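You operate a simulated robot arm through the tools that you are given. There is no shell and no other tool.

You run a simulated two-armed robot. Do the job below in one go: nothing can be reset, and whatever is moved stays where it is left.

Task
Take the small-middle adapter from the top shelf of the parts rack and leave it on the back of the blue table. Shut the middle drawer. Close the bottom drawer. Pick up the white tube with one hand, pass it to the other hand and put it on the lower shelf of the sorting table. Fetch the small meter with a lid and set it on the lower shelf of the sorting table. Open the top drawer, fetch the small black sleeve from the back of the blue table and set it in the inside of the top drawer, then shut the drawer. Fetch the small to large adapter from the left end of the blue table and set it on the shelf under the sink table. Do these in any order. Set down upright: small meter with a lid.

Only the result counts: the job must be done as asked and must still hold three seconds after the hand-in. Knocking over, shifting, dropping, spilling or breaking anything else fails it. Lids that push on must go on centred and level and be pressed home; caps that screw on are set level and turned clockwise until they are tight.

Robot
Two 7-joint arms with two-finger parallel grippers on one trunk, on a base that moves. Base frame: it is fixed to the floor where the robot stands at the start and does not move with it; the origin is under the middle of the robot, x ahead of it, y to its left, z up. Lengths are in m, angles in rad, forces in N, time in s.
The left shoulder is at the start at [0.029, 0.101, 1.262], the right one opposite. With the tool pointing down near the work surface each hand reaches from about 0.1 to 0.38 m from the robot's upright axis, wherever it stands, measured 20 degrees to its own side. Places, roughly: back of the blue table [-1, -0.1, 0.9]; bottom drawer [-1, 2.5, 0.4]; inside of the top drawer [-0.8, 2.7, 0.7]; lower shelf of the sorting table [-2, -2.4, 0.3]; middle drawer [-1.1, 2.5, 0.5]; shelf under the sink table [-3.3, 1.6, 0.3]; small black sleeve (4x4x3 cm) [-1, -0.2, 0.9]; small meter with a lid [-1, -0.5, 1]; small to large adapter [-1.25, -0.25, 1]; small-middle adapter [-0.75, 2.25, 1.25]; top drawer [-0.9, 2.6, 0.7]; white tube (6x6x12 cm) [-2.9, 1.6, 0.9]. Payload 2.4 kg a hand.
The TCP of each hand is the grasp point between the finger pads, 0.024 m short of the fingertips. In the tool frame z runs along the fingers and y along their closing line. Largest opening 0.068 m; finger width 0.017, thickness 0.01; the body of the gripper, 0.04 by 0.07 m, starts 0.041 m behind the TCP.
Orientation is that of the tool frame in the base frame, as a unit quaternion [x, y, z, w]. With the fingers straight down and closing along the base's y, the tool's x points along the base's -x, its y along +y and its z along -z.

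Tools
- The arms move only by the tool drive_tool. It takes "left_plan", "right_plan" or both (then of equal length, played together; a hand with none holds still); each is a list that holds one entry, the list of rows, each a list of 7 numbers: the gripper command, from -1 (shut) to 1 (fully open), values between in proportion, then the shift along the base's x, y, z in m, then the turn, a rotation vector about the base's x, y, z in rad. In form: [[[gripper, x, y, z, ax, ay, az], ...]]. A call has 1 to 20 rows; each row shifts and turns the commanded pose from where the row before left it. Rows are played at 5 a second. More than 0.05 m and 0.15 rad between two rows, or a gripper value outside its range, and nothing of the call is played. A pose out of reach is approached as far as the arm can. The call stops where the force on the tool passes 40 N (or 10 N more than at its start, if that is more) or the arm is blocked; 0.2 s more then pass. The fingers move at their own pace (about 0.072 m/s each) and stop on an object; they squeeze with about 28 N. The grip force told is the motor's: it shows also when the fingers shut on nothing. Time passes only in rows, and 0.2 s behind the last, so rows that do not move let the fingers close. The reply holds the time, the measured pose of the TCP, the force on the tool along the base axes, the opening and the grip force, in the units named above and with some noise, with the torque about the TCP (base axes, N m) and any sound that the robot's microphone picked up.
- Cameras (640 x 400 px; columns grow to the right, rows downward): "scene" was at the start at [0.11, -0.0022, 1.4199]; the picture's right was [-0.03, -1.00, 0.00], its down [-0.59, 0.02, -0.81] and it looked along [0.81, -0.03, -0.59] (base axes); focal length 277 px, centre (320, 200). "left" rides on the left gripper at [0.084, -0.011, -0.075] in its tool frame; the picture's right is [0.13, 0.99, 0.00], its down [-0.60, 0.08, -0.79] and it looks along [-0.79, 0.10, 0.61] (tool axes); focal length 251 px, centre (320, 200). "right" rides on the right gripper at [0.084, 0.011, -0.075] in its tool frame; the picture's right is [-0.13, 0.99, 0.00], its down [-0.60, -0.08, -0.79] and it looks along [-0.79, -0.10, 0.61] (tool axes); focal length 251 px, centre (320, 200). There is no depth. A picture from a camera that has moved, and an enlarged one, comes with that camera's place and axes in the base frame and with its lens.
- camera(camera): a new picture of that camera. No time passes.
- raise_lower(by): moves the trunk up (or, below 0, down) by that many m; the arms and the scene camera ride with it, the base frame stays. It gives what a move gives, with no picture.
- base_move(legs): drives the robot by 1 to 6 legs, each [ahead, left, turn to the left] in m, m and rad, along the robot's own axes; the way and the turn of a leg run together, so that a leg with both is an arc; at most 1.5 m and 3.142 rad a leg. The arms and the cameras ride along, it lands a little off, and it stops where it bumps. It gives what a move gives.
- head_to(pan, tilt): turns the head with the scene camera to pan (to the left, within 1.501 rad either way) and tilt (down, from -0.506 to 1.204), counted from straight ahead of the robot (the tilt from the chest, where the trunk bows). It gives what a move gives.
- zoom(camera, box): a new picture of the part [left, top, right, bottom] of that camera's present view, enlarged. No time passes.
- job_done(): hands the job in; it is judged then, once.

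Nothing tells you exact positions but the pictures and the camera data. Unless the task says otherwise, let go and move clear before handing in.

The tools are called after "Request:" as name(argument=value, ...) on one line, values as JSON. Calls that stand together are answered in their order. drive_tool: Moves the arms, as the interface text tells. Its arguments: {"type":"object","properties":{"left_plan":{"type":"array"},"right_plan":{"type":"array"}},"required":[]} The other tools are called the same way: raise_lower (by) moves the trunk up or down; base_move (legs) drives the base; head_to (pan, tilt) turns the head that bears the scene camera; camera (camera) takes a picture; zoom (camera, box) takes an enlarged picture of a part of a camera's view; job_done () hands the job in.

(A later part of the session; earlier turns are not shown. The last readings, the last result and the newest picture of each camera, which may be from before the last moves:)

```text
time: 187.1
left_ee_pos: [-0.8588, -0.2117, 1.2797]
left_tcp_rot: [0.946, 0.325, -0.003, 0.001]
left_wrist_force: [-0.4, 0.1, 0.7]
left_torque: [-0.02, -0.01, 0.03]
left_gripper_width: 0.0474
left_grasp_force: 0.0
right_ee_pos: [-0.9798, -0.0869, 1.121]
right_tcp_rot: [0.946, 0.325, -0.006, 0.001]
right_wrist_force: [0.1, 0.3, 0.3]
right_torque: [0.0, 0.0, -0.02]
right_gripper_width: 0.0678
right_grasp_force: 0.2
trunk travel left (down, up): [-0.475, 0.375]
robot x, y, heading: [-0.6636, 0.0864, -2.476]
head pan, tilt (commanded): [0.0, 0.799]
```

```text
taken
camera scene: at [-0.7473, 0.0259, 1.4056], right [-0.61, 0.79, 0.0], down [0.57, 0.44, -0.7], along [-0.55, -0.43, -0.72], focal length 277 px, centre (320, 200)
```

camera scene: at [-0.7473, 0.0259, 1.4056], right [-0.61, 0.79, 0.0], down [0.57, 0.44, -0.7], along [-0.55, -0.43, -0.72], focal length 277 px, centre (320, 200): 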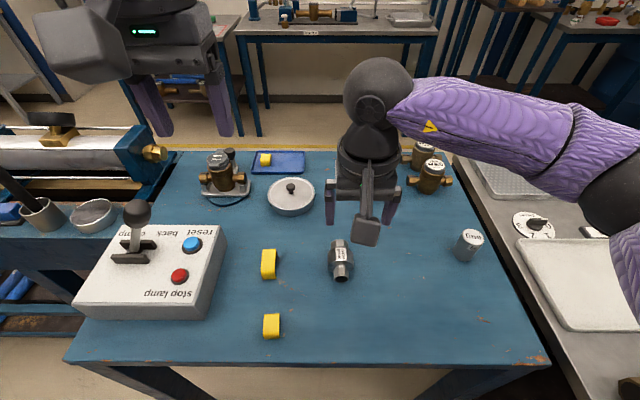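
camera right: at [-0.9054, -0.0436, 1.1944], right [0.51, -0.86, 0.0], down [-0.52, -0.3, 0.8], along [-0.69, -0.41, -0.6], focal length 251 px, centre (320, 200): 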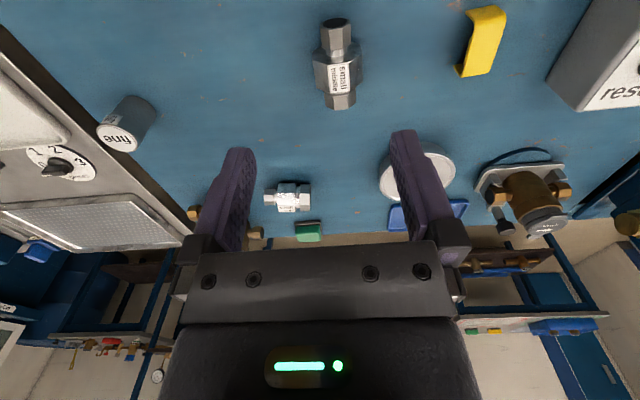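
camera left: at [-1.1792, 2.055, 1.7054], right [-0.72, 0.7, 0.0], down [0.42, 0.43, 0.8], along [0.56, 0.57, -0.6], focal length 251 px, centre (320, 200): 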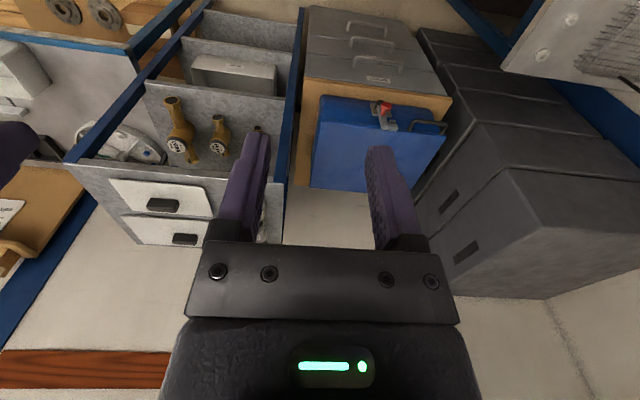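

The adapter is placed on the back strip, label up. Now the chrome "small-large" adapter: zoom in to see its pose.

Request:
zoom(camera="right", box=[230, 160, 350, 250])

Request:
drive_tool(right_plan=[[[1, 0.03, 0.03, 0.02, 0, 0, 0], [1, 0.02, 0.04, 0.02, 0, 0, 0], [1, 0.01, 0.04, 0.02, 0, 0, 0]]])

Request:
zoom(camera="scene", box=[320, 130, 480, 230])

Request:
zoom(camera="scene", box=[170, 130, 330, 230])

```text
4.44 times, centred on (290, 205) of right
camera zoom: at [-0.9054, -0.0436, 1.1944], right [0.51, -0.86, 0.0], down [-0.52, -0.3, 0.8], along [-0.69, -0.41, -0.6], focal length 1118 px, centre (453, 178)
```

zoom: 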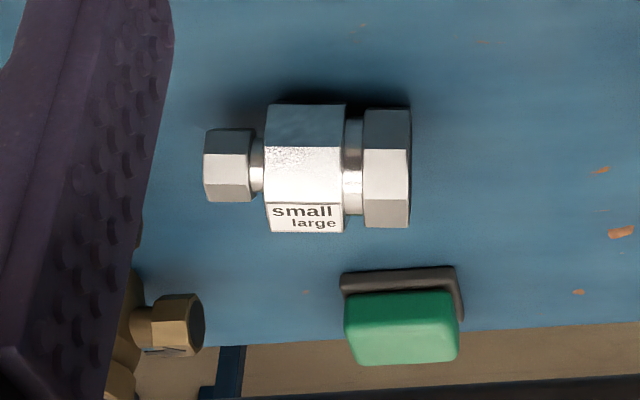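

```text
time: 187.9
left_ee_pos: [-0.8568, -0.2116, 1.2806]
left_tcp_rot: [0.946, 0.325, -0.004, 0.002]
left_wrist_force: [-0.7, 0.4, -0.7]
left_torque: [-0.03, -0.01, -0.03]
left_gripper_width: 0.0477
left_grasp_force: 0.1
right_ee_pos: [-0.9204, 0.021, 1.183]
right_tcp_rot: [0.945, 0.326, -0.007, 0.001]
right_wrist_force: [-0.1, 0.1, 0.0]
right_torque: [0.04, 0.0, 0.0]
right_gripper_width: 0.068
right_grasp_force: 0.1
trunk travel left (down, up): [-0.475, 0.375]
robot x, y, heading: [-0.6702, 0.0896, -2.485]
head pan, tilt (commanded): [0.0, 0.799]
```

```text
4.00 times, centred on (400, 180) of scene
camera zoom: at [-0.7474, 0.0258, 1.4056], right [-0.61, 0.79, 0.0], down [0.57, 0.44, -0.7], along [-0.55, -0.43, -0.72], focal length 1108 px, centre (0, 280)
```

zoom: 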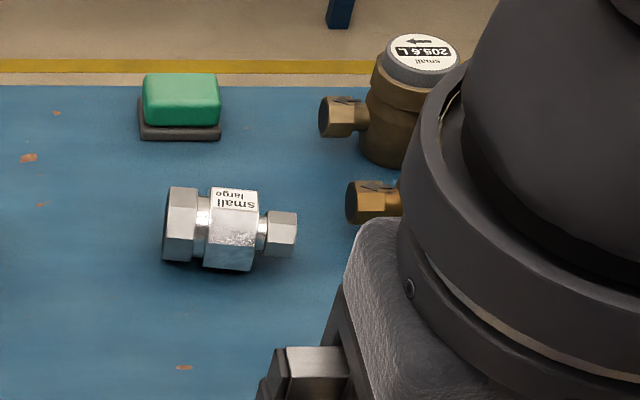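

```text
4.00 times, centred on (250, 180) of scene
camera zoom: at [-0.7474, 0.0258, 1.4056], right [-0.61, 0.79, 0.0], down [0.57, 0.44, -0.7], along [-0.55, -0.43, -0.72], focal length 1108 px, centre (600, 280)
```

zoom: 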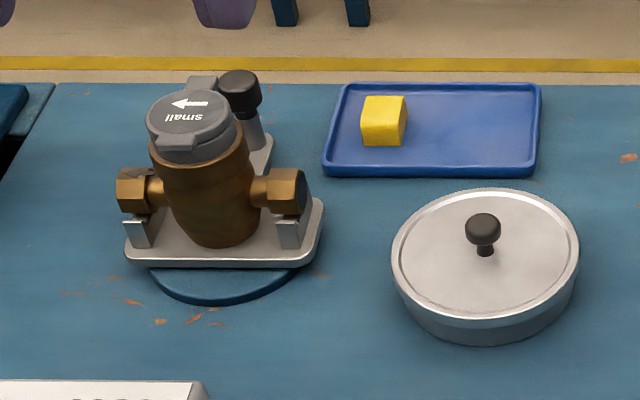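

The fitting lies crosswise (axis at about 120°), so the right gripper must be yawed about −98°, with its camera on the left where there is free space. I'll also note that the lidded small meter sits in a cradle at the far left. First I yaw the hand up high.

Request:
drive_tool(right_plan=[[[1, 0, 0, 0, 0, 0, -0.1425], [1, 0, 0, 0, 0, 0, -0.1425], [1, 0, 0, 0, 0, 0, -0.1425], [1, 0, 0, 0, 0, 0, -0.1425], [1, 0, 0, 0, 0, 0, -0.1425], [1, 0, 0, 0, 0, 0, -0.1425], [1, 0, 0, 0, 0, 0, -0.1425], [1, 0, 0, 0, 0, 0, -0.1425], [1, 0, 0, 0, 0, 0, -0.1425], [1, 0, 0, 0, 0, 0, -0.1425], [1, 0, 0, 0, 0, 0, -0.1425], [1, 0, 0, 0, 0, 0, -0.1425]]])

Request:
camera(camera="scene")

Request:
camera(camera="right")

```text
time: 190.5
left_ee_pos: [-0.8567, -0.2121, 1.28]
left_tcp_rot: [0.946, 0.325, -0.002, 0.0]
left_wrist_force: [-0.1, 0.4, -0.6]
left_torque: [-0.01, 0.04, -0.02]
left_gripper_width: 0.0477
left_grasp_force: 0.0
right_ee_pos: [-0.9178, 0.0216, 1.1801]
right_tcp_rot: [0.866, -0.501, -0.006, -0.004]
right_wrist_force: [-0.3, 0.2, 0.2]
right_torque: [0.06, -0.02, 0.01]
right_gripper_width: 0.068
right_grasp_force: 0.0
trunk travel left (down, up): [-0.475, 0.375]
robot x, y, heading: [-0.6632, 0.0875, -2.476]
head pan, tilt (commanded): [0.0, 0.799]
```

```text
taken
camera scene: at [-0.7476, 0.0252, 1.4056], right [-0.61, 0.79, 0.0], down [0.57, 0.44, -0.7], along [-0.55, -0.43, -0.72], focal length 277 px, centre (320, 200)
```

scene: 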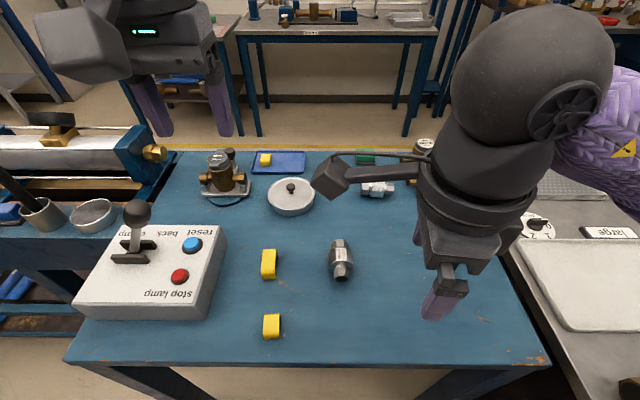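

```text
taken
camera right: at [-0.885, -0.0574, 1.2535], right [-0.92, -0.38, 0.0], down [-0.23, 0.55, 0.8], along [-0.31, 0.74, -0.6], focal length 251 px, centre (320, 200)
```

right: 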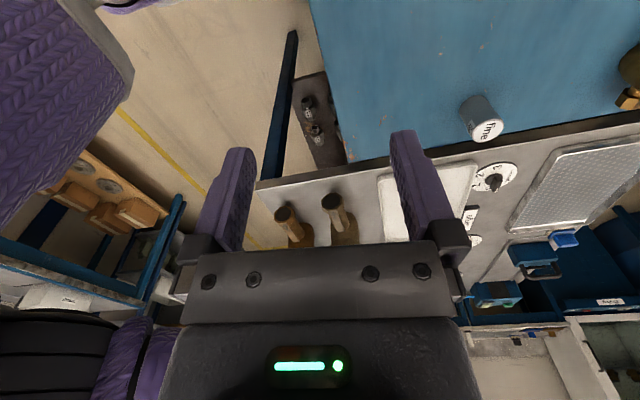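

The yaw is fine. I'll edge the base 6 cm closer and move the hand forward at height to test the reach.

Request:
base_move(legs=[[0.06, 0, 0]])

Request:
drive_tool(right_plan=[[[1, -0.035, -0.021, 0, 0, 0, 0], [1, -0.035, -0.021, 0, 0, 0, 0], [1, -0.035, -0.021, 0, 0, 0, 0], [1, -0.035, -0.021, 0, 0, 0, 0], [1, -0.035, -0.021, 0, 0, 0, 0], [1, -0.035, -0.021, -0.02, 0, 0, 0], [1, 0, 0, 0, 0, 0, 0]]])

Request:
camera(camera="scene")

Request:
camera(camera="right")

```text
time: 191.4
left_ee_pos: [-0.9069, -0.2492, 1.2782]
left_tcp_rot: [0.946, 0.324, -0.003, 0.0]
left_wrist_force: [-0.2, 0.4, 0.5]
left_torque: [-0.01, -0.02, -0.03]
left_gripper_width: 0.0477
left_grasp_force: 0.1
right_ee_pos: [-0.9669, -0.016, 1.1799]
right_tcp_rot: [0.866, -0.5, -0.005, -0.005]
right_wrist_force: [-0.5, -0.1, 0.4]
right_torque: [-0.02, 0.01, 0.02]
right_gripper_width: 0.068
right_grasp_force: 0.1
trunk travel left (down, up): [-0.475, 0.375]
robot x, y, heading: [-0.7121, 0.0528, -2.481]
head pan, tilt (commanded): [0.0, 0.799]
```

```text
time: 193.0
left_ee_pos: [-0.9066, -0.249, 1.2794]
left_tcp_rot: [0.946, 0.323, -0.002, 0.001]
left_wrist_force: [-0.8, -1.0, 0.3]
left_torque: [-0.01, -0.03, 0.0]
left_gripper_width: 0.0476
left_grasp_force: 0.0
right_ee_pos: [-1.1739, -0.1417, 1.1613]
right_tcp_rot: [0.866, -0.5, -0.006, -0.003]
right_wrist_force: [-0.2, 0.4, -1.3]
right_torque: [0.0, 0.0, 0.0]
right_gripper_width: 0.0679
right_grasp_force: 0.0
trunk travel left (down, up): [-0.475, 0.375]
robot x, y, heading: [-0.7104, 0.0502, -2.479]
head pan, tilt (commanded): [0.0, 0.799]
```

```text
taken
camera scene: at [-0.795, -0.0109, 1.4056], right [-0.61, 0.79, 0.0], down [0.57, 0.44, -0.7], along [-0.55, -0.43, -0.72], focal length 277 px, centre (320, 200)
```

scene: 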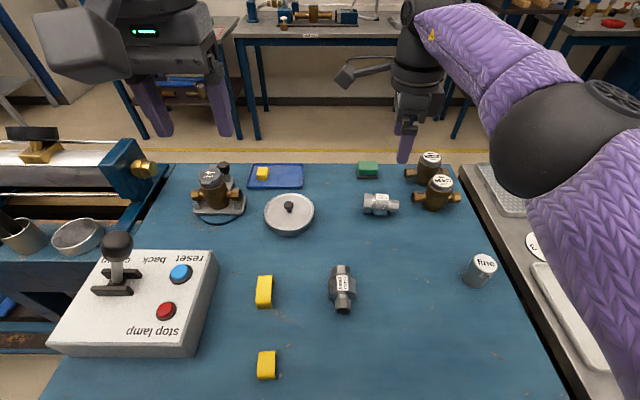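

```text
taken
camera right: at [-1.1412, -0.2199, 1.2343], right [-0.92, -0.39, 0.0], down [-0.23, 0.55, 0.8], along [-0.31, 0.74, -0.6], focal length 251 px, centre (320, 200)
```

right: 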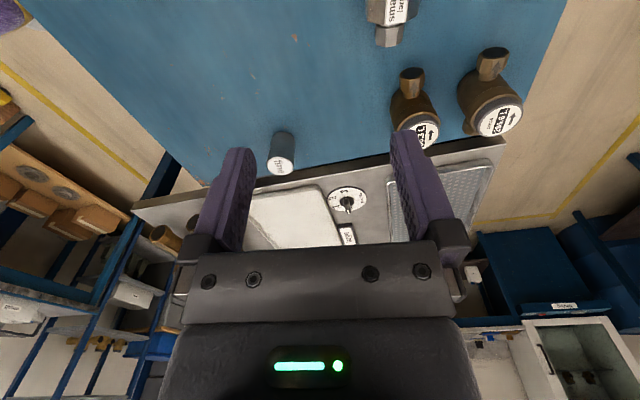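

Request:
drive_tool(right_plan=[[[1, -0.031, -0.015, -0.03, 0, 0, 0], [1, -0.031, -0.015, -0.03, 0, 0, 0], [1, 0, 0, -0.03, 0, 0, 0], [1, 0, 0, 0, 0, 0, 0]]])

Request:
camera(camera="scene")

Request:
camera(camera="right")

```text
time: 194.0
left_ee_pos: [-0.9061, -0.2483, 1.28]
left_tcp_rot: [0.946, 0.324, -0.003, 0.001]
left_wrist_force: [-0.5, 0.5, -0.5]
left_torque: [-0.01, 0.0, 0.04]
left_gripper_width: 0.0476
left_grasp_force: 0.0
right_ee_pos: [-1.1921, -0.1319, 1.083]
right_tcp_rot: [0.866, -0.5, -0.005, -0.004]
right_wrist_force: [0.4, 0.3, 0.4]
right_torque: [-0.01, -0.01, 0.0]
right_gripper_width: 0.068
right_grasp_force: 0.0
right hand out of reach, approached as far as the arm can: row 1, 2
trunk travel left (down, up): [-0.475, 0.375]
robot x, y, heading: [-0.7169, 0.0506, -2.484]
head pan, tilt (commanded): [0.0, 0.799]
```

```text
taken
camera scene: at [-0.7947, -0.0114, 1.4056], right [-0.61, 0.79, 0.0], down [0.57, 0.44, -0.7], along [-0.55, -0.43, -0.72], focal length 277 px, centre (320, 200)
```

scene: 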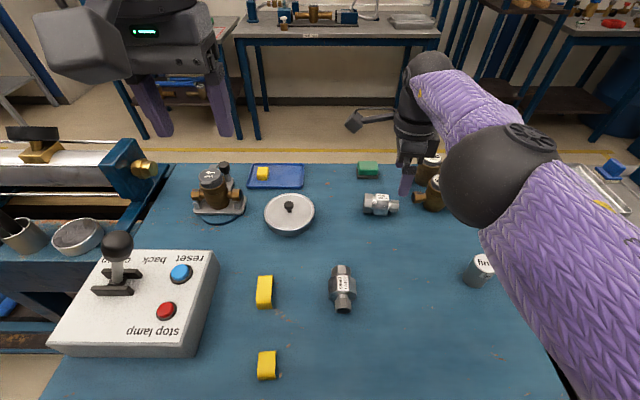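

```text
taken
camera right: at [-1.1587, -0.2092, 1.1567], right [-0.92, -0.38, 0.0], down [-0.23, 0.55, 0.8], along [-0.31, 0.74, -0.6], focal length 251 px, centre (320, 200)
```

right: 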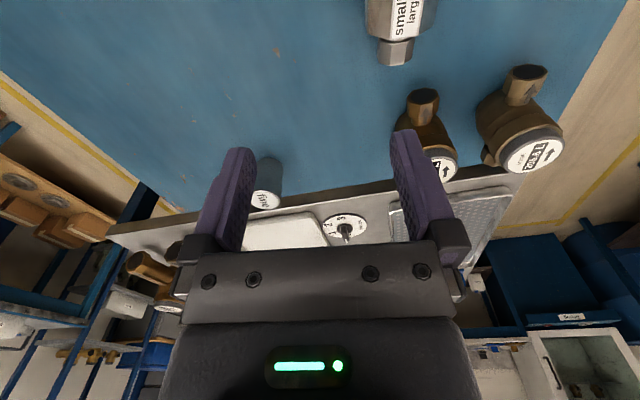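

Reach ends about 6 cm short. I'll check how much room remains between my chest and the table edge.

Request:
head_to(pan=0.0, tilt=1.2)

Request:
camera(camera="scene")

```text
time: 194.9
left_ee_pos: [-0.9052, -0.2489, 1.2794]
left_tcp_rot: [0.945, 0.326, -0.002, 0.001]
left_wrist_force: [0.1, 0.1, 0.3]
left_torque: [-0.03, 0.0, 0.02]
left_gripper_width: 0.0474
left_grasp_force: 0.0
right_ee_pos: [-1.1925, -0.131, 1.0842]
right_tcp_rot: [0.866, -0.501, -0.006, -0.004]
right_wrist_force: [-0.9, 0.0, 0.1]
right_torque: [-0.02, 0.0, -0.02]
right_gripper_width: 0.0681
right_grasp_force: 0.1
trunk travel left (down, up): [-0.475, 0.375]
robot x, y, heading: [-0.7142, 0.0504, -2.48]
head pan, tilt (commanded): [0.0, 1.201]
```

```text
taken
camera scene: at [-0.7753, 0.0037, 1.3779], right [-0.61, 0.79, 0.0], down [0.74, 0.57, -0.36], along [-0.29, -0.22, -0.93], focal length 277 px, centre (320, 200)
```

scene: 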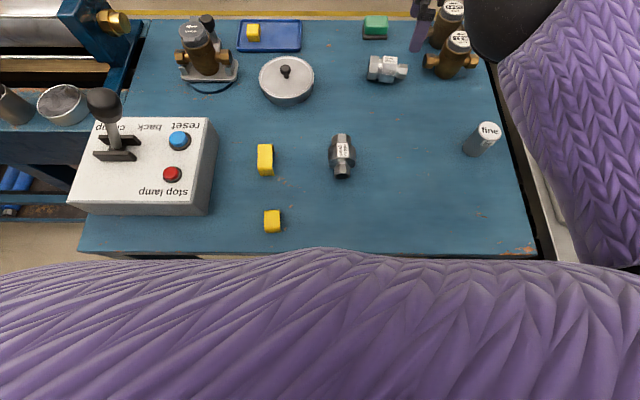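

There is still a little room. I'll edge 3 cm closer and tilt the hand 20° forward about the fitting's axis to gain reach.

Request:
base_move(legs=[[0.03, 0, 0]])

Request:
drive_tool(right_plan=[[[1, 0, 0, 0, -0.059, 0.101, 0], [1, 0, 0, 0, -0.059, 0.101, 0], [1, 0, 0, 0, -0.059, 0.101, 0], [1, 0, 0, 0, 0, 0, 0]]])

Request:
camera(camera="scene")

Request:
camera(camera="right")

```text
time: 195.8
left_ee_pos: [-0.9295, -0.2683, 1.2782]
left_tcp_rot: [0.946, 0.324, -0.002, 0.001]
left_wrist_force: [-0.2, 0.0, -0.8]
left_torque: [0.05, -0.02, 0.02]
left_gripper_width: 0.0477
left_grasp_force: 0.0
right_ee_pos: [-1.217, -0.1507, 1.0831]
right_tcp_rot: [0.867, -0.499, -0.005, -0.005]
right_wrist_force: [-0.8, -0.7, -0.5]
right_torque: [0.03, 0.0, -0.02]
right_gripper_width: 0.0678
right_grasp_force: 0.0
trunk travel left (down, up): [-0.475, 0.375]
robot x, y, heading: [-0.7364, 0.0346, -2.478]
head pan, tilt (commanded): [0.0, 1.201]
```

```text
time: 196.8
left_ee_pos: [-0.9289, -0.268, 1.2787]
left_tcp_rot: [0.945, 0.326, -0.002, 0.001]
left_wrist_force: [-0.4, -0.1, 0.2]
left_torque: [0.0, -0.01, 0.0]
left_gripper_width: 0.0475
left_grasp_force: 0.1
right_ee_pos: [-1.259, -0.1858, 1.0806]
right_tcp_rot: [0.852, -0.493, -0.091, 0.148]
right_wrist_force: [-0.8, -0.1, 0.3]
right_torque: [-0.02, -0.01, 0.05]
right_gripper_width: 0.0683
right_grasp_force: 0.1
right hand out of reach, approached as far as the arm can: row 1, 2, 3
trunk travel left (down, up): [-0.475, 0.375]
robot x, y, heading: [-0.7333, 0.0339, -2.477]
head pan, tilt (commanded): [0.0, 1.201]
```

```text
taken
camera scene: at [-0.7991, -0.015, 1.3779], right [-0.61, 0.79, 0.0], down [0.74, 0.57, -0.36], along [-0.29, -0.22, -0.93], focal length 277 px, centre (320, 200)
```

scene: 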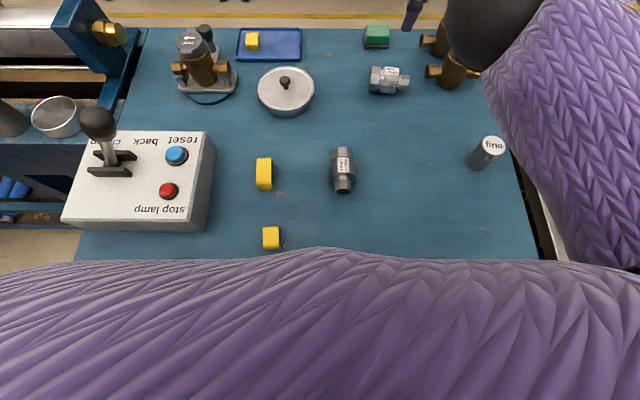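

```text
taken
camera right: at [-1.2017, -0.2506, 1.1535], right [-0.87, -0.35, 0.34], down [0.0, 0.69, 0.72], along [-0.49, 0.63, -0.6], focal length 251 px, centre (320, 200)
```

right: 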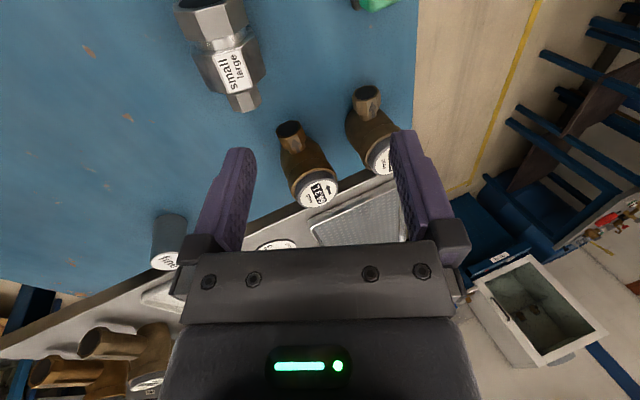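

Request:
drive_tool(right_plan=[[[1, 0.017, 0.01, -0.02, 0, 0, 0], [1, 0.017, 0.01, -0.02, 0, 0, 0], [1, 0.017, 0.01, -0.02, 0, 0, 0], [1, 0, 0, 0, 0, 0, 0]]])

Request:
camera(camera="right")

Request:
head_to(pan=0.0, tilt=0.8)

Request:
zoom(camera="scene", box=[320, 120, 480, 220])

```text
time: 197.8
left_ee_pos: [-0.9284, -0.2677, 1.28]
left_tcp_rot: [0.946, 0.325, -0.002, 0.001]
left_wrist_force: [0.1, 1.2, -0.4]
left_torque: [0.03, -0.05, -0.02]
left_gripper_width: 0.0477
left_grasp_force: 0.0
right_ee_pos: [-1.2454, -0.1872, 1.0159]
right_tcp_rot: [0.853, -0.493, -0.092, 0.148]
right_wrist_force: [0.3, 0.0, -0.4]
right_torque: [0.0, 0.02, -0.01]
right_gripper_width: 0.0679
right_grasp_force: 0.1
right hand out of reach, approached as far as the arm can: row 1, 2, 3
trunk travel left (down, up): [-0.475, 0.375]
robot x, y, heading: [-0.7348, 0.0312, -2.483]
head pan, tilt (commanded): [0.0, 1.201]
```

```text
taken
camera right: at [-1.1884, -0.253, 1.0876], right [-0.87, -0.35, 0.34], down [0.0, 0.69, 0.73], along [-0.49, 0.63, -0.6], focal length 251 px, centre (320, 200)
```

right: 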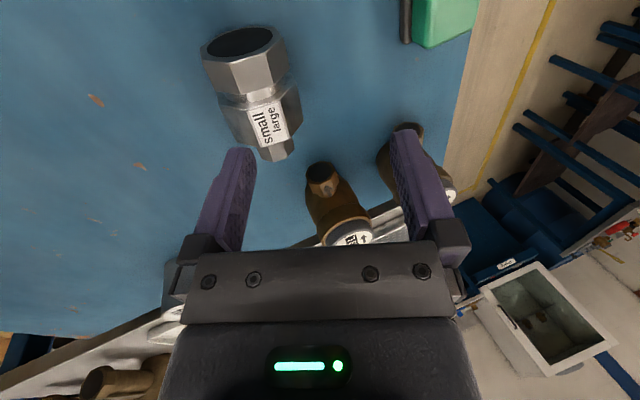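

```text
time: 198.6
left_ee_pos: [-0.9286, -0.2663, 1.2784]
left_tcp_rot: [0.946, 0.325, -0.003, 0.001]
left_wrist_force: [0.5, 0.0, 1.2]
left_torque: [0.02, 0.0, 0.01]
left_gripper_width: 0.0474
left_grasp_force: 0.1
right_ee_pos: [-1.2454, -0.1882, 1.0159]
right_tcp_rot: [0.852, -0.493, -0.091, 0.147]
right_wrist_force: [0.7, -0.2, 0.8]
right_torque: [0.05, -0.02, -0.02]
right_gripper_width: 0.068
right_grasp_force: 0.0
trunk travel left (down, up): [-0.475, 0.375]
robot x, y, heading: [-0.735, 0.0314, -2.478]
head pan, tilt (commanded): [0.0, 0.799]
```

```text
4.00 times, centred on (400, 170) of scene
camera zoom: at [-0.8187, -0.0303, 1.4055], right [-0.61, 0.79, 0.0], down [0.57, 0.44, -0.7], along [-0.55, -0.43, -0.72], focal length 1108 px, centre (0, 320)
```

zoom: 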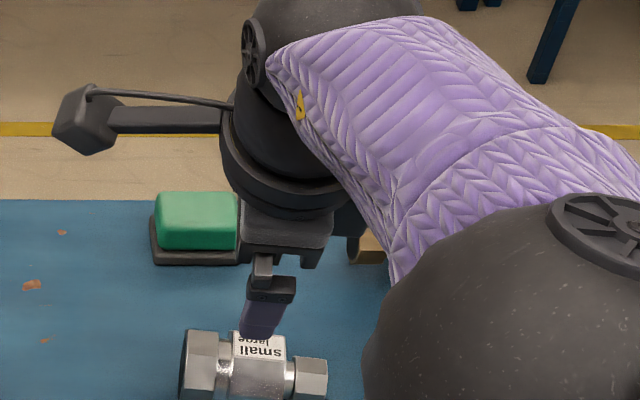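

The arm's limit at this tilt keeps the hand a bit too far out, so backing the base 4 cm should put it right in line. Let me do that.

Request:
base_move(legs=[[-0.04, 0, 0]])

Request:
drive_tool(right_plan=[[[1, 0, 0, 0, 0, 0, 0], [1, 0, 0, 0, 0, 0, 0]]])

Request:
camera(camera="right")

```text
time: 199.5
left_ee_pos: [-0.897, -0.2433, 1.2808]
left_tcp_rot: [0.946, 0.325, -0.003, 0.001]
left_wrist_force: [0.5, 0.7, -1.2]
left_torque: [-0.03, -0.01, -0.02]
left_gripper_width: 0.0473
left_grasp_force: 0.1
right_ee_pos: [-1.212, -0.1636, 1.0144]
right_tcp_rot: [0.852, -0.494, -0.091, 0.147]
right_wrist_force: [0.7, -0.4, 0.2]
right_torque: [-0.04, -0.01, -0.02]
right_gripper_width: 0.0681
right_grasp_force: 0.1
trunk travel left (down, up): [-0.475, 0.375]
robot x, y, heading: [-0.7055, 0.0554, -2.48]
head pan, tilt (commanded): [0.0, 0.799]
```

```text
time: 200.1
left_ee_pos: [-0.8984, -0.2425, 1.2795]
left_tcp_rot: [0.946, 0.325, -0.003, 0.001]
left_wrist_force: [-0.1, 0.3, 0.0]
left_torque: [0.01, 0.02, 0.01]
left_gripper_width: 0.0477
left_grasp_force: 0.1
right_ee_pos: [-1.2133, -0.163, 1.0145]
right_tcp_rot: [0.852, -0.493, -0.091, 0.148]
right_wrist_force: [0.5, 0.1, 0.0]
right_torque: [-0.01, -0.03, 0.03]
right_gripper_width: 0.0681
right_grasp_force: 0.1
trunk travel left (down, up): [-0.475, 0.375]
robot x, y, heading: [-0.7039, 0.0583, -2.479]
head pan, tilt (commanded): [0.0, 0.799]
```

```text
taken
camera right: at [-1.1571, -0.2286, 1.0878], right [-0.87, -0.35, 0.34], down [0.0, 0.69, 0.73], along [-0.49, 0.63, -0.6], focal length 251 px, centre (320, 200)
```

right: 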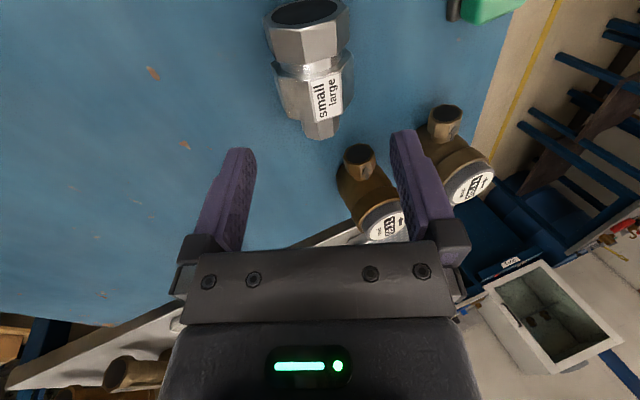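

Request:
base_move(legs=[[-0.012, -0.003, 0]])

Request:
drive_tool(right_plan=[[[1, -0.006, -0.0035, -0.0194, 0, 0, 0], [1, -0.006, -0.0035, -0.0194, 0, 0, 0], [1, 0, 0, 0, 0, 0, 0]]])

Request:
camera(camera="right")

```text
time: 200.9
left_ee_pos: [-0.8881, -0.2317, 1.2796]
left_tcp_rot: [0.946, 0.325, -0.003, 0.002]
left_wrist_force: [-0.5, 0.2, 0.1]
left_torque: [0.01, 0.0, -0.03]
left_gripper_width: 0.0477
left_grasp_force: 0.0
right_ee_pos: [-1.2059, -0.1529, 1.0161]
right_tcp_rot: [0.853, -0.493, -0.091, 0.148]
right_wrist_force: [0.5, 0.1, 0.5]
right_torque: [-0.02, -0.02, 0.05]
right_gripper_width: 0.0679
right_grasp_force: 0.1
trunk travel left (down, up): [-0.475, 0.375]
robot x, y, heading: [-0.6993, 0.0709, -2.479]
head pan, tilt (commanded): [0.0, 0.799]
```

```text
time: 201.7
left_ee_pos: [-0.8901, -0.2327, 1.2799]
left_tcp_rot: [0.946, 0.325, -0.002, 0.002]
left_wrist_force: [1.0, -0.2, -0.7]
left_torque: [0.04, 0.0, -0.01]
left_gripper_width: 0.0474
left_grasp_force: 0.0
right_ee_pos: [-1.2018, -0.1463, 0.9859]
right_tcp_rot: [0.853, -0.493, -0.091, 0.146]
right_wrist_force: [0.3, 0.3, 0.4]
right_torque: [0.04, 0.02, 0.01]
right_gripper_width: 0.068
right_grasp_force: 0.1
right hand out of reach, approached as far as the arm can: row 1, 2
trunk travel left (down, up): [-0.475, 0.375]
robot x, y, heading: [-0.6921, 0.069, -2.481]
head pan, tilt (commanded): [0.0, 0.799]
```

```text
taken
camera right: at [-1.1458, -0.2118, 1.0577], right [-0.87, -0.35, 0.34], down [0.0, 0.69, 0.73], along [-0.49, 0.63, -0.6], focal length 251 px, centre (320, 200)
```

right: 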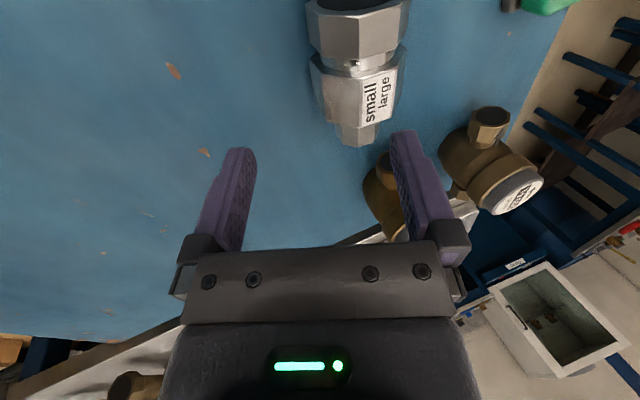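

The tilted pose is at a wrist limit, so I'll go back to a vertical hand, lower the trunk for more horizontal reach, and come closer. First raise both hands and undo the tilt.

Request:
drive_tool(left_plan=[[[0.4, 0, 0, 0.03, 0, 0, 0], [0.4, 0, 0, 0.03, 0, 0, 0], [0.4, 0, 0, 0.03, 0, 0, 0], [0.4, 0, 0, 0.03, 0, 0, 0], [0.4, 0, 0, 0.03, 0, 0, 0], [0.4, 0, 0, 0, 0, 0, 0]]], right_plan=[[[1, 0.02, 0.015, 0.04, 0, 0, 0], [1, 0.02, 0.015, 0.04, 0.059, -0.101, 0], [1, 0.02, 0.015, 0.03, 0.059, -0.101, 0], [1, 0.01, 0.007, 0.02, 0.059, -0.101, 0], [1, 0, 0, 0.02, 0, 0, 0], [1, 0, 0, 0, 0, 0, 0]]])

Request:
base_move(legs=[[0.05, 0, 0]])

Request:
raise_lower(by=-0.12)

Request:
camera(camera="scene")

```text
time: 203.1
left_ee_pos: [-0.886, -0.2314, 1.4212]
left_tcp_rot: [0.946, 0.324, -0.005, 0.002]
left_wrist_force: [0.3, 0.2, -0.8]
left_torque: [-0.03, -0.01, -0.01]
left_gripper_width: 0.0478
left_grasp_force: 0.0
left hand out of reach, approached as far as the arm can: row 5
right_ee_pos: [-1.1683, -0.1253, 1.1278]
right_tcp_rot: [0.866, -0.499, -0.005, -0.005]
right_wrist_force: [-0.1, -0.5, 0.1]
right_torque: [0.0, -0.02, 0.0]
right_gripper_width: 0.0678
right_grasp_force: 0.0
right hand out of reach, approached as far as the arm can: row 1, 2, 3, 4
trunk travel left (down, up): [-0.475, 0.375]
robot x, y, heading: [-0.6971, 0.066, -2.479]
head pan, tilt (commanded): [0.0, 0.799]
```

```text
time: 204.0
left_ee_pos: [-0.9272, -0.2645, 1.4201]
left_tcp_rot: [0.946, 0.325, -0.004, 0.001]
left_wrist_force: [-0.2, 0.4, -0.3]
left_torque: [0.02, 0.0, 0.0]
left_gripper_width: 0.0476
left_grasp_force: 0.2
right_ee_pos: [-1.2094, -0.1584, 1.1275]
right_tcp_rot: [0.866, -0.5, -0.006, -0.005]
right_wrist_force: [0.0, 0.2, -0.3]
right_torque: [0.03, 0.0, -0.03]
right_gripper_width: 0.0679
right_grasp_force: 0.1
trunk travel left (down, up): [-0.475, 0.375]
robot x, y, heading: [-0.7368, 0.034, -2.476]
head pan, tilt (commanded): [0.0, 0.799]
```

```text
time: 205.5
left_ee_pos: [-0.926, -0.262, 1.2995]
left_tcp_rot: [0.946, 0.324, -0.004, 0.002]
left_wrist_force: [0.1, 0.5, -0.3]
left_torque: [-0.04, -0.01, 0.01]
left_gripper_width: 0.0476
left_grasp_force: 0.0
right_ee_pos: [-1.2076, -0.158, 1.0081]
right_tcp_rot: [0.867, -0.499, -0.006, -0.004]
right_wrist_force: [0.4, 0.9, -0.2]
right_torque: [0.0, -0.03, 0.01]
right_gripper_width: 0.068
right_grasp_force: 0.0
trunk travel left (down, up): [-0.355, 0.495]
robot x, y, heading: [-0.7379, 0.0381, -2.486]
head pan, tilt (commanded): [0.0, 0.799]
```

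```text
taken
camera scene: at [-0.832, -0.0367, 1.2849], right [-0.61, 0.79, 0.0], down [0.57, 0.44, -0.7], along [-0.55, -0.43, -0.72], focal length 277 px, centre (320, 200)
```

scene: 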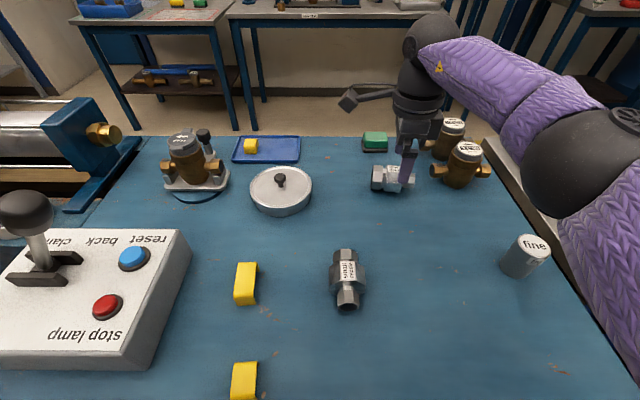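

Only 3 cm short now with a vertical hand. I'll creep the base forward 2 cm at a time.

Request:
base_move(legs=[[0.018, 0, 0]])

Request:
drive_tool(right_plan=[[[1, -0.008, -0.005, 0, 0, 0, 0], [1, 0, 0, 0, 0, 0, 0]]])

Request:
camera(camera="right")

```text
time: 206.3
left_ee_pos: [-0.9413, -0.2738, 1.3005]
left_tcp_rot: [0.946, 0.325, -0.002, 0.001]
left_wrist_force: [-0.4, -0.7, -1.2]
left_torque: [0.02, -0.02, -0.03]
left_gripper_width: 0.0477
left_grasp_force: 0.1
right_ee_pos: [-1.2228, -0.1696, 1.0075]
right_tcp_rot: [0.866, -0.5, -0.006, -0.006]
right_wrist_force: [0.3, -0.2, -0.5]
right_torque: [0.02, -0.02, -0.02]
right_gripper_width: 0.0681
right_grasp_force: 0.1
trunk travel left (down, up): [-0.355, 0.495]
robot x, y, heading: [-0.7537, 0.0217, -2.481]
head pan, tilt (commanded): [0.0, 0.799]
```

```text
time: 206.9
left_ee_pos: [-0.9408, -0.2736, 1.3008]
left_tcp_rot: [0.946, 0.324, -0.003, 0.001]
left_wrist_force: [-0.6, -0.4, 0.0]
left_torque: [-0.02, -0.02, 0.03]
left_gripper_width: 0.0477
left_grasp_force: 0.0
right_ee_pos: [-1.2314, -0.1725, 1.0091]
right_tcp_rot: [0.866, -0.501, -0.006, -0.005]
right_wrist_force: [-0.1, -0.5, 0.1]
right_torque: [0.0, 0.01, -0.01]
right_gripper_width: 0.0679
right_grasp_force: 0.1
trunk travel left (down, up): [-0.355, 0.495]
robot x, y, heading: [-0.7491, 0.0275, -2.477]
head pan, tilt (commanded): [0.0, 0.799]
```

```text
taken
camera right: at [-1.1976, -0.2518, 1.0811], right [-0.92, -0.38, 0.0], down [-0.23, 0.55, 0.8], along [-0.31, 0.74, -0.6], focal length 251 px, centre (320, 200)
```

right: 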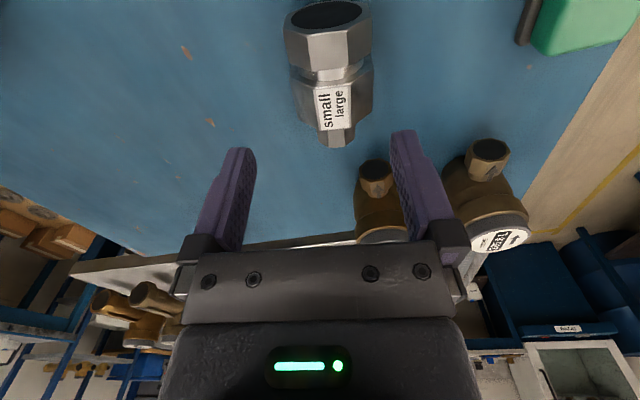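

Now the reach suffices and the fitting is nearly centred between the fingers. Fine shift and lower.

Request:
drive_tool(right_plan=[[[1, -0.007, -0.0004, -0.03, 0, 0, 0], [1, 0, 0, -0.025, 0, 0, 0], [1, 0, 0, 0, 0, 0, 0]]])

Request:
camera(camera="right")

```text
time: 207.7
left_ee_pos: [-0.9411, -0.2754, 1.3009]
left_tcp_rot: [0.946, 0.324, -0.003, 0.001]
left_wrist_force: [0.3, 0.3, 0.2]
left_torque: [0.03, -0.01, 0.0]
left_gripper_width: 0.0478
left_grasp_force: 0.1
right_ee_pos: [-1.2344, -0.1712, 0.9547]
right_tcp_rot: [0.866, -0.5, -0.005, -0.004]
right_wrist_force: [0.3, -0.4, -0.8]
right_torque: [0.0, -0.01, 0.0]
right_gripper_width: 0.068
right_grasp_force: 0.1
right hand out of reach, approached as far as the arm can: row 2
trunk travel left (down, up): [-0.355, 0.495]
robot x, y, heading: [-0.7476, 0.0233, -2.483]
head pan, tilt (commanded): [0.0, 0.799]
```

```text
taken
camera right: at [-1.201, -0.249, 1.0276], right [-0.92, -0.38, 0.0], down [-0.23, 0.55, 0.8], along [-0.31, 0.74, -0.6], focal length 251 px, centre (320, 200)
```

right: 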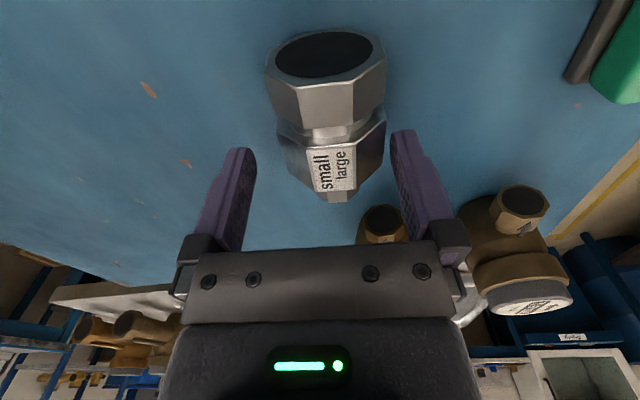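

Request:
base_move(legs=[[0.007, 0, 0]])

Request:
camera(camera="right")

```text
time: 208.4
left_ee_pos: [-0.9459, -0.2783, 1.2998]
left_tcp_rot: [0.946, 0.325, -0.003, 0.0]
left_wrist_force: [-0.7, -0.1, 0.1]
left_torque: [0.02, 0.0, -0.02]
left_gripper_width: 0.0476
left_grasp_force: 0.1
right_ee_pos: [-1.2414, -0.1753, 0.9548]
right_tcp_rot: [0.866, -0.5, -0.005, -0.005]
right_wrist_force: [-0.3, -0.2, 0.4]
right_torque: [-0.02, 0.0, 0.02]
right_gripper_width: 0.0677
right_grasp_force: 0.0
trunk travel left (down, up): [-0.355, 0.495]
robot x, y, heading: [-0.7553, 0.0223, -2.482]
head pan, tilt (commanded): [0.0, 0.799]
```

```text
taken
camera right: at [-1.2069, -0.2536, 1.0276], right [-0.92, -0.38, 0.0], down [-0.23, 0.55, 0.8], along [-0.31, 0.74, -0.6], focal length 251 px, centre (320, 200)
```

right: 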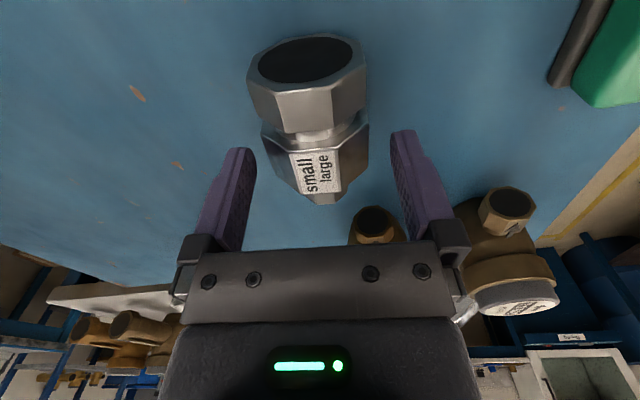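

Centred now. I'll lower the last 2.6 cm with the trunk so the hand keeps its place.

Request:
raise_lower(by=-0.026)

Request:
camera(camera="right")

```text
time: 209.1
left_ee_pos: [-0.9451, -0.2785, 1.2744]
left_tcp_rot: [0.946, 0.325, -0.003, 0.001]
left_wrist_force: [0.4, 0.5, -0.9]
left_torque: [0.02, 0.0, -0.01]
left_gripper_width: 0.0474
left_grasp_force: 0.1
right_ee_pos: [-1.2396, -0.1747, 0.9293]
right_tcp_rot: [0.867, -0.499, -0.005, -0.004]
right_wrist_force: [-1.1, -0.3, 0.2]
right_torque: [-0.01, 0.04, 0.0]
right_gripper_width: 0.0681
right_grasp_force: 0.1
trunk travel left (down, up): [-0.329, 0.521]
robot x, y, heading: [-0.7569, 0.0189, -2.481]
head pan, tilt (commanded): [0.0, 0.799]
```

```text
taken
camera right: at [-1.2063, -0.2534, 1.002], right [-0.92, -0.39, 0.0], down [-0.23, 0.55, 0.8], along [-0.31, 0.74, -0.6], focal length 251 px, centre (320, 200)
```

right: 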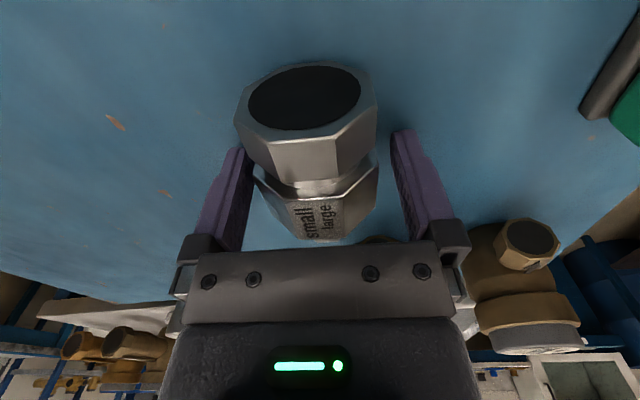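

Request:
drive_tool(right_plan=[[[0.3, 0, 0, 0, 0, 0, 0], [-0.3, 0, 0, 0, 0, 0, 0], [-1, 0, 0, 0, 0, 0, 0], [-1, 0, 0, 0, 0, 0, 0], [-1, 0, 0, 0, 0, 0, 0]]])

Request:
camera(camera="right")

```text
time: 210.3
left_ee_pos: [-0.9454, -0.2785, 1.2747]
left_tcp_rot: [0.945, 0.326, -0.003, 0.001]
left_wrist_force: [0.9, -0.2, 0.6]
left_torque: [0.01, 0.02, 0.0]
left_gripper_width: 0.0473
left_grasp_force: 0.1
right_ee_pos: [-1.2397, -0.176, 0.9289]
right_tcp_rot: [0.866, -0.5, -0.006, -0.004]
right_wrist_force: [0.5, -1.1, 2.0]
right_torque: [-0.02, -0.01, 0.01]
right_gripper_width: 0.0497
right_grasp_force: 28.0
trunk travel left (down, up): [-0.329, 0.521]
robot x, y, heading: [-0.7562, 0.0191, -2.478]
head pan, tilt (commanded): [0.0, 0.799]
```

```text
taken
camera right: at [-1.2066, -0.2535, 1.0019], right [-0.92, -0.38, 0.0], down [-0.23, 0.55, 0.8], along [-0.31, 0.74, -0.6], focal length 251 px, centre (320, 200)
```

right: 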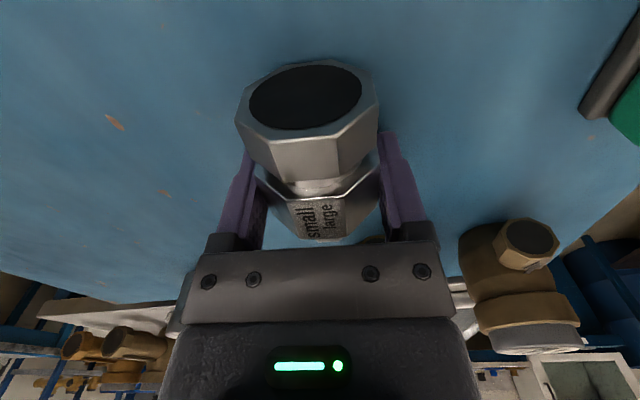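

Gripped at 50 mm. Raising with the trunk, then backing out.

Request:
raise_lower(by=0.146)

Request:
camera(camera="right")

Request:
base_move(legs=[[-0.3, 0, 0]])

Request:
camera(camera="scene")

```text
time: 212.0
left_ee_pos: [-0.9464, -0.2792, 1.4197]
left_tcp_rot: [0.946, 0.324, -0.003, 0.001]
left_wrist_force: [0.4, 0.1, -0.3]
left_torque: [-0.03, 0.0, 0.02]
left_gripper_width: 0.0476
left_grasp_force: 0.1
right_ee_pos: [-1.2372, -0.173, 1.0914]
right_tcp_rot: [0.866, -0.5, -0.011, 0.013]
right_wrist_force: [-0.3, 0.8, -2.7]
right_torque: [0.0, 0.03, -0.02]
right_gripper_width: 0.0498
right_grasp_force: 27.9
trunk travel left (down, up): [-0.475, 0.375]
robot x, y, heading: [-0.7548, 0.0188, -2.481]
head pan, tilt (commanded): [0.0, 0.799]
```

```text
taken
camera right: at [-1.2019, -0.2496, 1.1655], right [-0.92, -0.38, 0.03], down [-0.21, 0.57, 0.8], along [-0.32, 0.73, -0.61], focal length 251 px, centre (320, 200)
```

right: 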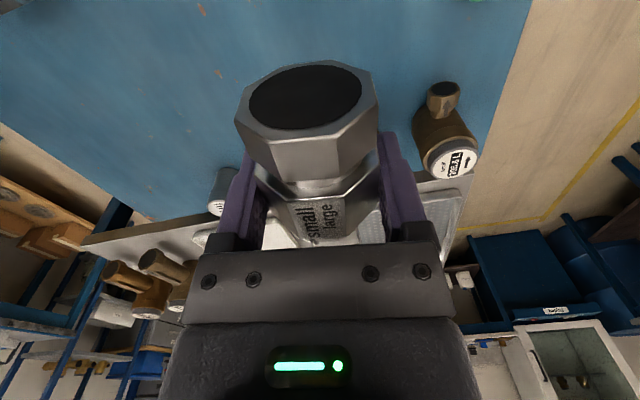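

```text
time: 214.1
left_ee_pos: [-0.7033, -0.0902, 1.4197]
left_tcp_rot: [0.946, 0.324, -0.004, 0.001]
left_wrist_force: [-0.1, -0.1, 0.0]
left_torque: [-0.05, -0.02, 0.01]
left_gripper_width: 0.0476
left_grasp_force: 0.0
right_ee_pos: [-0.9945, 0.0172, 1.0925]
right_tcp_rot: [0.866, -0.5, -0.012, 0.012]
right_wrist_force: [0.5, -0.3, -3.1]
right_torque: [0.03, 0.05, -0.01]
right_gripper_width: 0.0498
right_grasp_force: 28.1
trunk travel left (down, up): [-0.475, 0.375]
robot x, y, heading: [-0.5155, 0.2103, -2.479]
head pan, tilt (commanded): [0.0, 0.799]
```

```text
taken
camera scene: at [-0.5969, 0.1465, 1.4056], right [-0.61, 0.79, 0.0], down [0.57, 0.44, -0.7], along [-0.55, -0.43, -0.72], focal length 277 px, centre (320, 200)
```

scene: 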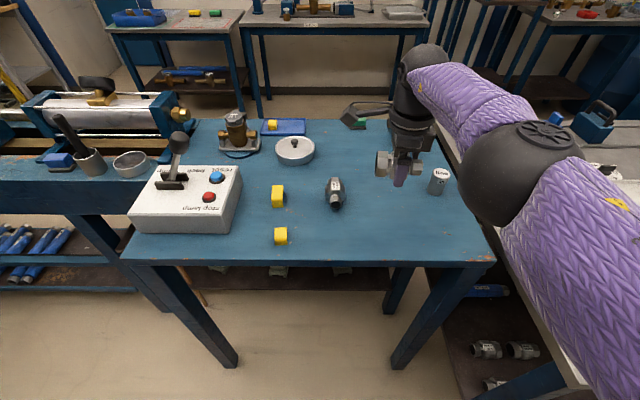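

Everything else on the table is undisturbed. I'll tuck the right hand back in (undoing the yaw) before driving to the sink table.

Request:
drive_tool(right_plan=[[[-1, 0.0105, 0.0083, 0.009, 0, 0, 0.1425], [-1, 0.0105, 0.0083, 0.009, 0, 0, 0.1425], [-1, 0.0105, 0.0083, 0.009, 0, 0, 0.1425], [-1, 0.0105, 0.0083, 0.009, 0, 0, 0.1425], [-1, 0.0105, 0.0083, 0.009, 0, 0, 0.1425], [-1, 0.0105, 0.0083, 0.009, 0, 0, 0.1425], [-1, 0.0105, 0.0083, 0.009, 0, 0, 0.1425], [-1, 0.0105, 0.0083, 0.009, 0, 0, 0.1425], [-1, 0.0105, 0.0083, 0.009, 0, 0, 0.1425], [-1, 0.0105, 0.0083, 0.009, 0, 0, 0.1425], [-1, 0.0105, 0.0083, 0.009, 0, 0, 0.1425], [-1, 0.0105, 0.0083, 0.009, 0, 0, 0.1425]]])

Request:
base_move(legs=[[-0.2, 0, 0], [0, 0, -0.9]])

Request:
head_to(pan=-0.4, tilt=0.35)

Request:
camera(camera="scene")

```text
time: 216.7
left_ee_pos: [-0.7035, -0.09, 1.4208]
left_tcp_rot: [0.946, 0.324, -0.003, 0.001]
left_wrist_force: [0.3, 0.5, -0.9]
left_torque: [0.03, -0.01, -0.02]
left_gripper_width: 0.0477
left_grasp_force: 0.1
right_ee_pos: [-0.8684, 0.1169, 1.2003]
right_tcp_rot: [0.946, 0.325, 0.001, 0.017]
right_wrist_force: [0.7, 0.3, -3.0]
right_torque: [-0.02, 0.0, 0.0]
right_gripper_width: 0.05
right_grasp_force: 27.8
trunk travel left (down, up): [-0.475, 0.375]
robot x, y, heading: [-0.5123, 0.2048, -2.481]
head pan, tilt (commanded): [0.0, 0.799]
```

```text
time: 220.6
left_ee_pos: [-0.7078, 0.2914, 1.4208]
left_tcp_rot: [0.993, -0.117, -0.002, 0.0]
left_wrist_force: [-0.4, -0.2, -0.3]
left_torque: [0.02, -0.02, 0.0]
left_gripper_width: 0.0475
left_grasp_force: 0.1
right_ee_pos: [-0.6503, 0.5495, 1.1992]
right_tcp_rot: [0.993, -0.117, -0.006, 0.016]
right_wrist_force: [-0.5, -0.3, -2.8]
right_torque: [0.01, 0.0, 0.0]
right_gripper_width: 0.0498
right_grasp_force: 27.5
trunk travel left (down, up): [-0.475, 0.375]
robot x, y, heading: [-0.357, 0.3301, 2.909]
head pan, tilt (commanded): [0.0, 0.799]
```

```text
time: 221.5
left_ee_pos: [-0.7074, 0.2926, 1.4194]
left_tcp_rot: [0.993, -0.117, -0.003, 0.0]
left_wrist_force: [-0.6, -0.8, 0.0]
left_torque: [0.01, -0.02, 0.0]
left_gripper_width: 0.0473
left_grasp_force: 0.1
right_ee_pos: [-0.6493, 0.5507, 1.1998]
right_tcp_rot: [0.993, -0.117, -0.006, 0.016]
right_wrist_force: [0.1, -0.5, -2.1]
right_torque: [0.03, 0.02, 0.01]
right_gripper_width: 0.05
right_grasp_force: 27.9
trunk travel left (down, up): [-0.475, 0.375]
robot x, y, heading: [-0.3557, 0.334, 2.909]
head pan, tilt (commanded): [-0.4, 0.351]
```

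```text
taken
camera scene: at [-0.4542, 0.3928, 1.4451], right [0.59, 0.81, 0.0], down [0.28, -0.2, -0.94], along [-0.76, 0.55, -0.34], focal length 277 px, centre (320, 200)
```

scene: 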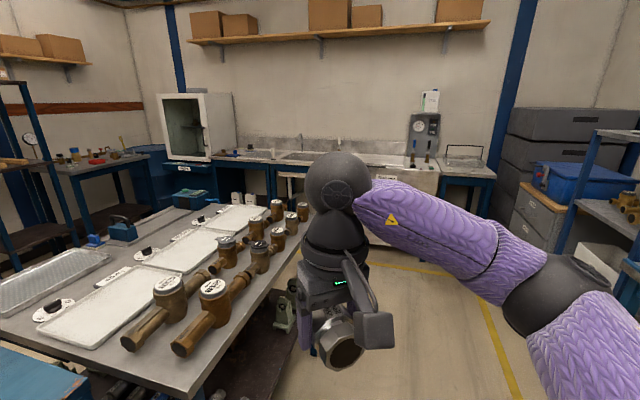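

The sink table is along the back wall beyond the grey table. I'll turn to face along the aisle and drive up it.

Request:
base_move(legs=[[0, 0, -0.67], [1.0, -0.04, 0], [0.95, 0, 0]])

Request:
head_to(pan=0.7, tilt=0.5)

Request:
camera(camera="scene")

```text
time: 233.2
left_ee_pos: [-1.8159, 2.1186, 1.4199]
left_tcp_rot: [0.894, -0.447, -0.004, -0.002]
left_wrist_force: [0.8, -0.5, 1.2]
left_torque: [0.02, -0.02, -0.02]
left_gripper_width: 0.0478
left_grasp_force: 0.0
right_ee_pos: [-1.6045, 2.2792, 1.2007]
right_tcp_rot: [0.894, -0.447, -0.011, 0.013]
right_wrist_force: [-0.6, 0.6, -3.8]
right_torque: [0.02, 0.0, -0.05]
right_gripper_width: 0.05
right_grasp_force: 28.7
trunk travel left (down, up): [-0.475, 0.375]
robot x, y, heading: [-1.5177, 1.9236, 2.221]
head pan, tilt (commanded): [-0.4, 0.351]
```

```text
time: 234.5
left_ee_pos: [-1.8142, 2.1182, 1.4211]
left_tcp_rot: [0.894, -0.447, -0.003, -0.002]
left_wrist_force: [-0.3, 0.3, 0.5]
left_torque: [-0.03, -0.01, 0.02]
left_gripper_width: 0.0476
left_grasp_force: 0.0
right_ee_pos: [-1.6062, 2.2808, 1.2002]
right_tcp_rot: [0.894, -0.447, -0.011, 0.013]
right_wrist_force: [1.2, -0.3, -2.5]
right_torque: [0.04, 0.03, -0.03]
right_gripper_width: 0.0494
right_grasp_force: 27.5
trunk travel left (down, up): [-0.475, 0.375]
robot x, y, heading: [-1.5203, 1.9222, 2.216]
head pan, tilt (commanded): [0.7, 0.499]
```

```text
taken
camera scene: at [-1.6217, 1.9642, 1.4315], right [0.23, 0.97, 0.0], down [0.47, -0.11, -0.88], along [-0.86, 0.2, -0.48], focal length 277 px, centre (320, 200)
```

scene: 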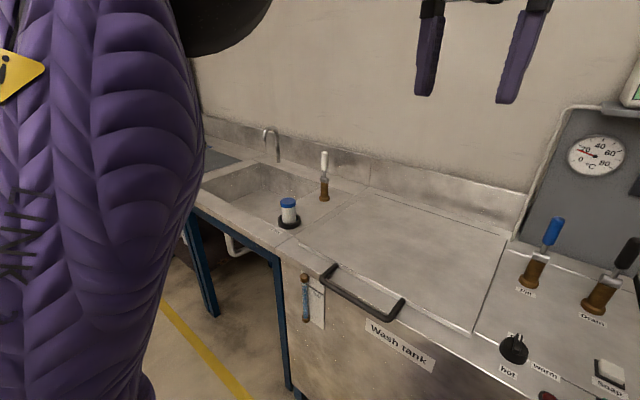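

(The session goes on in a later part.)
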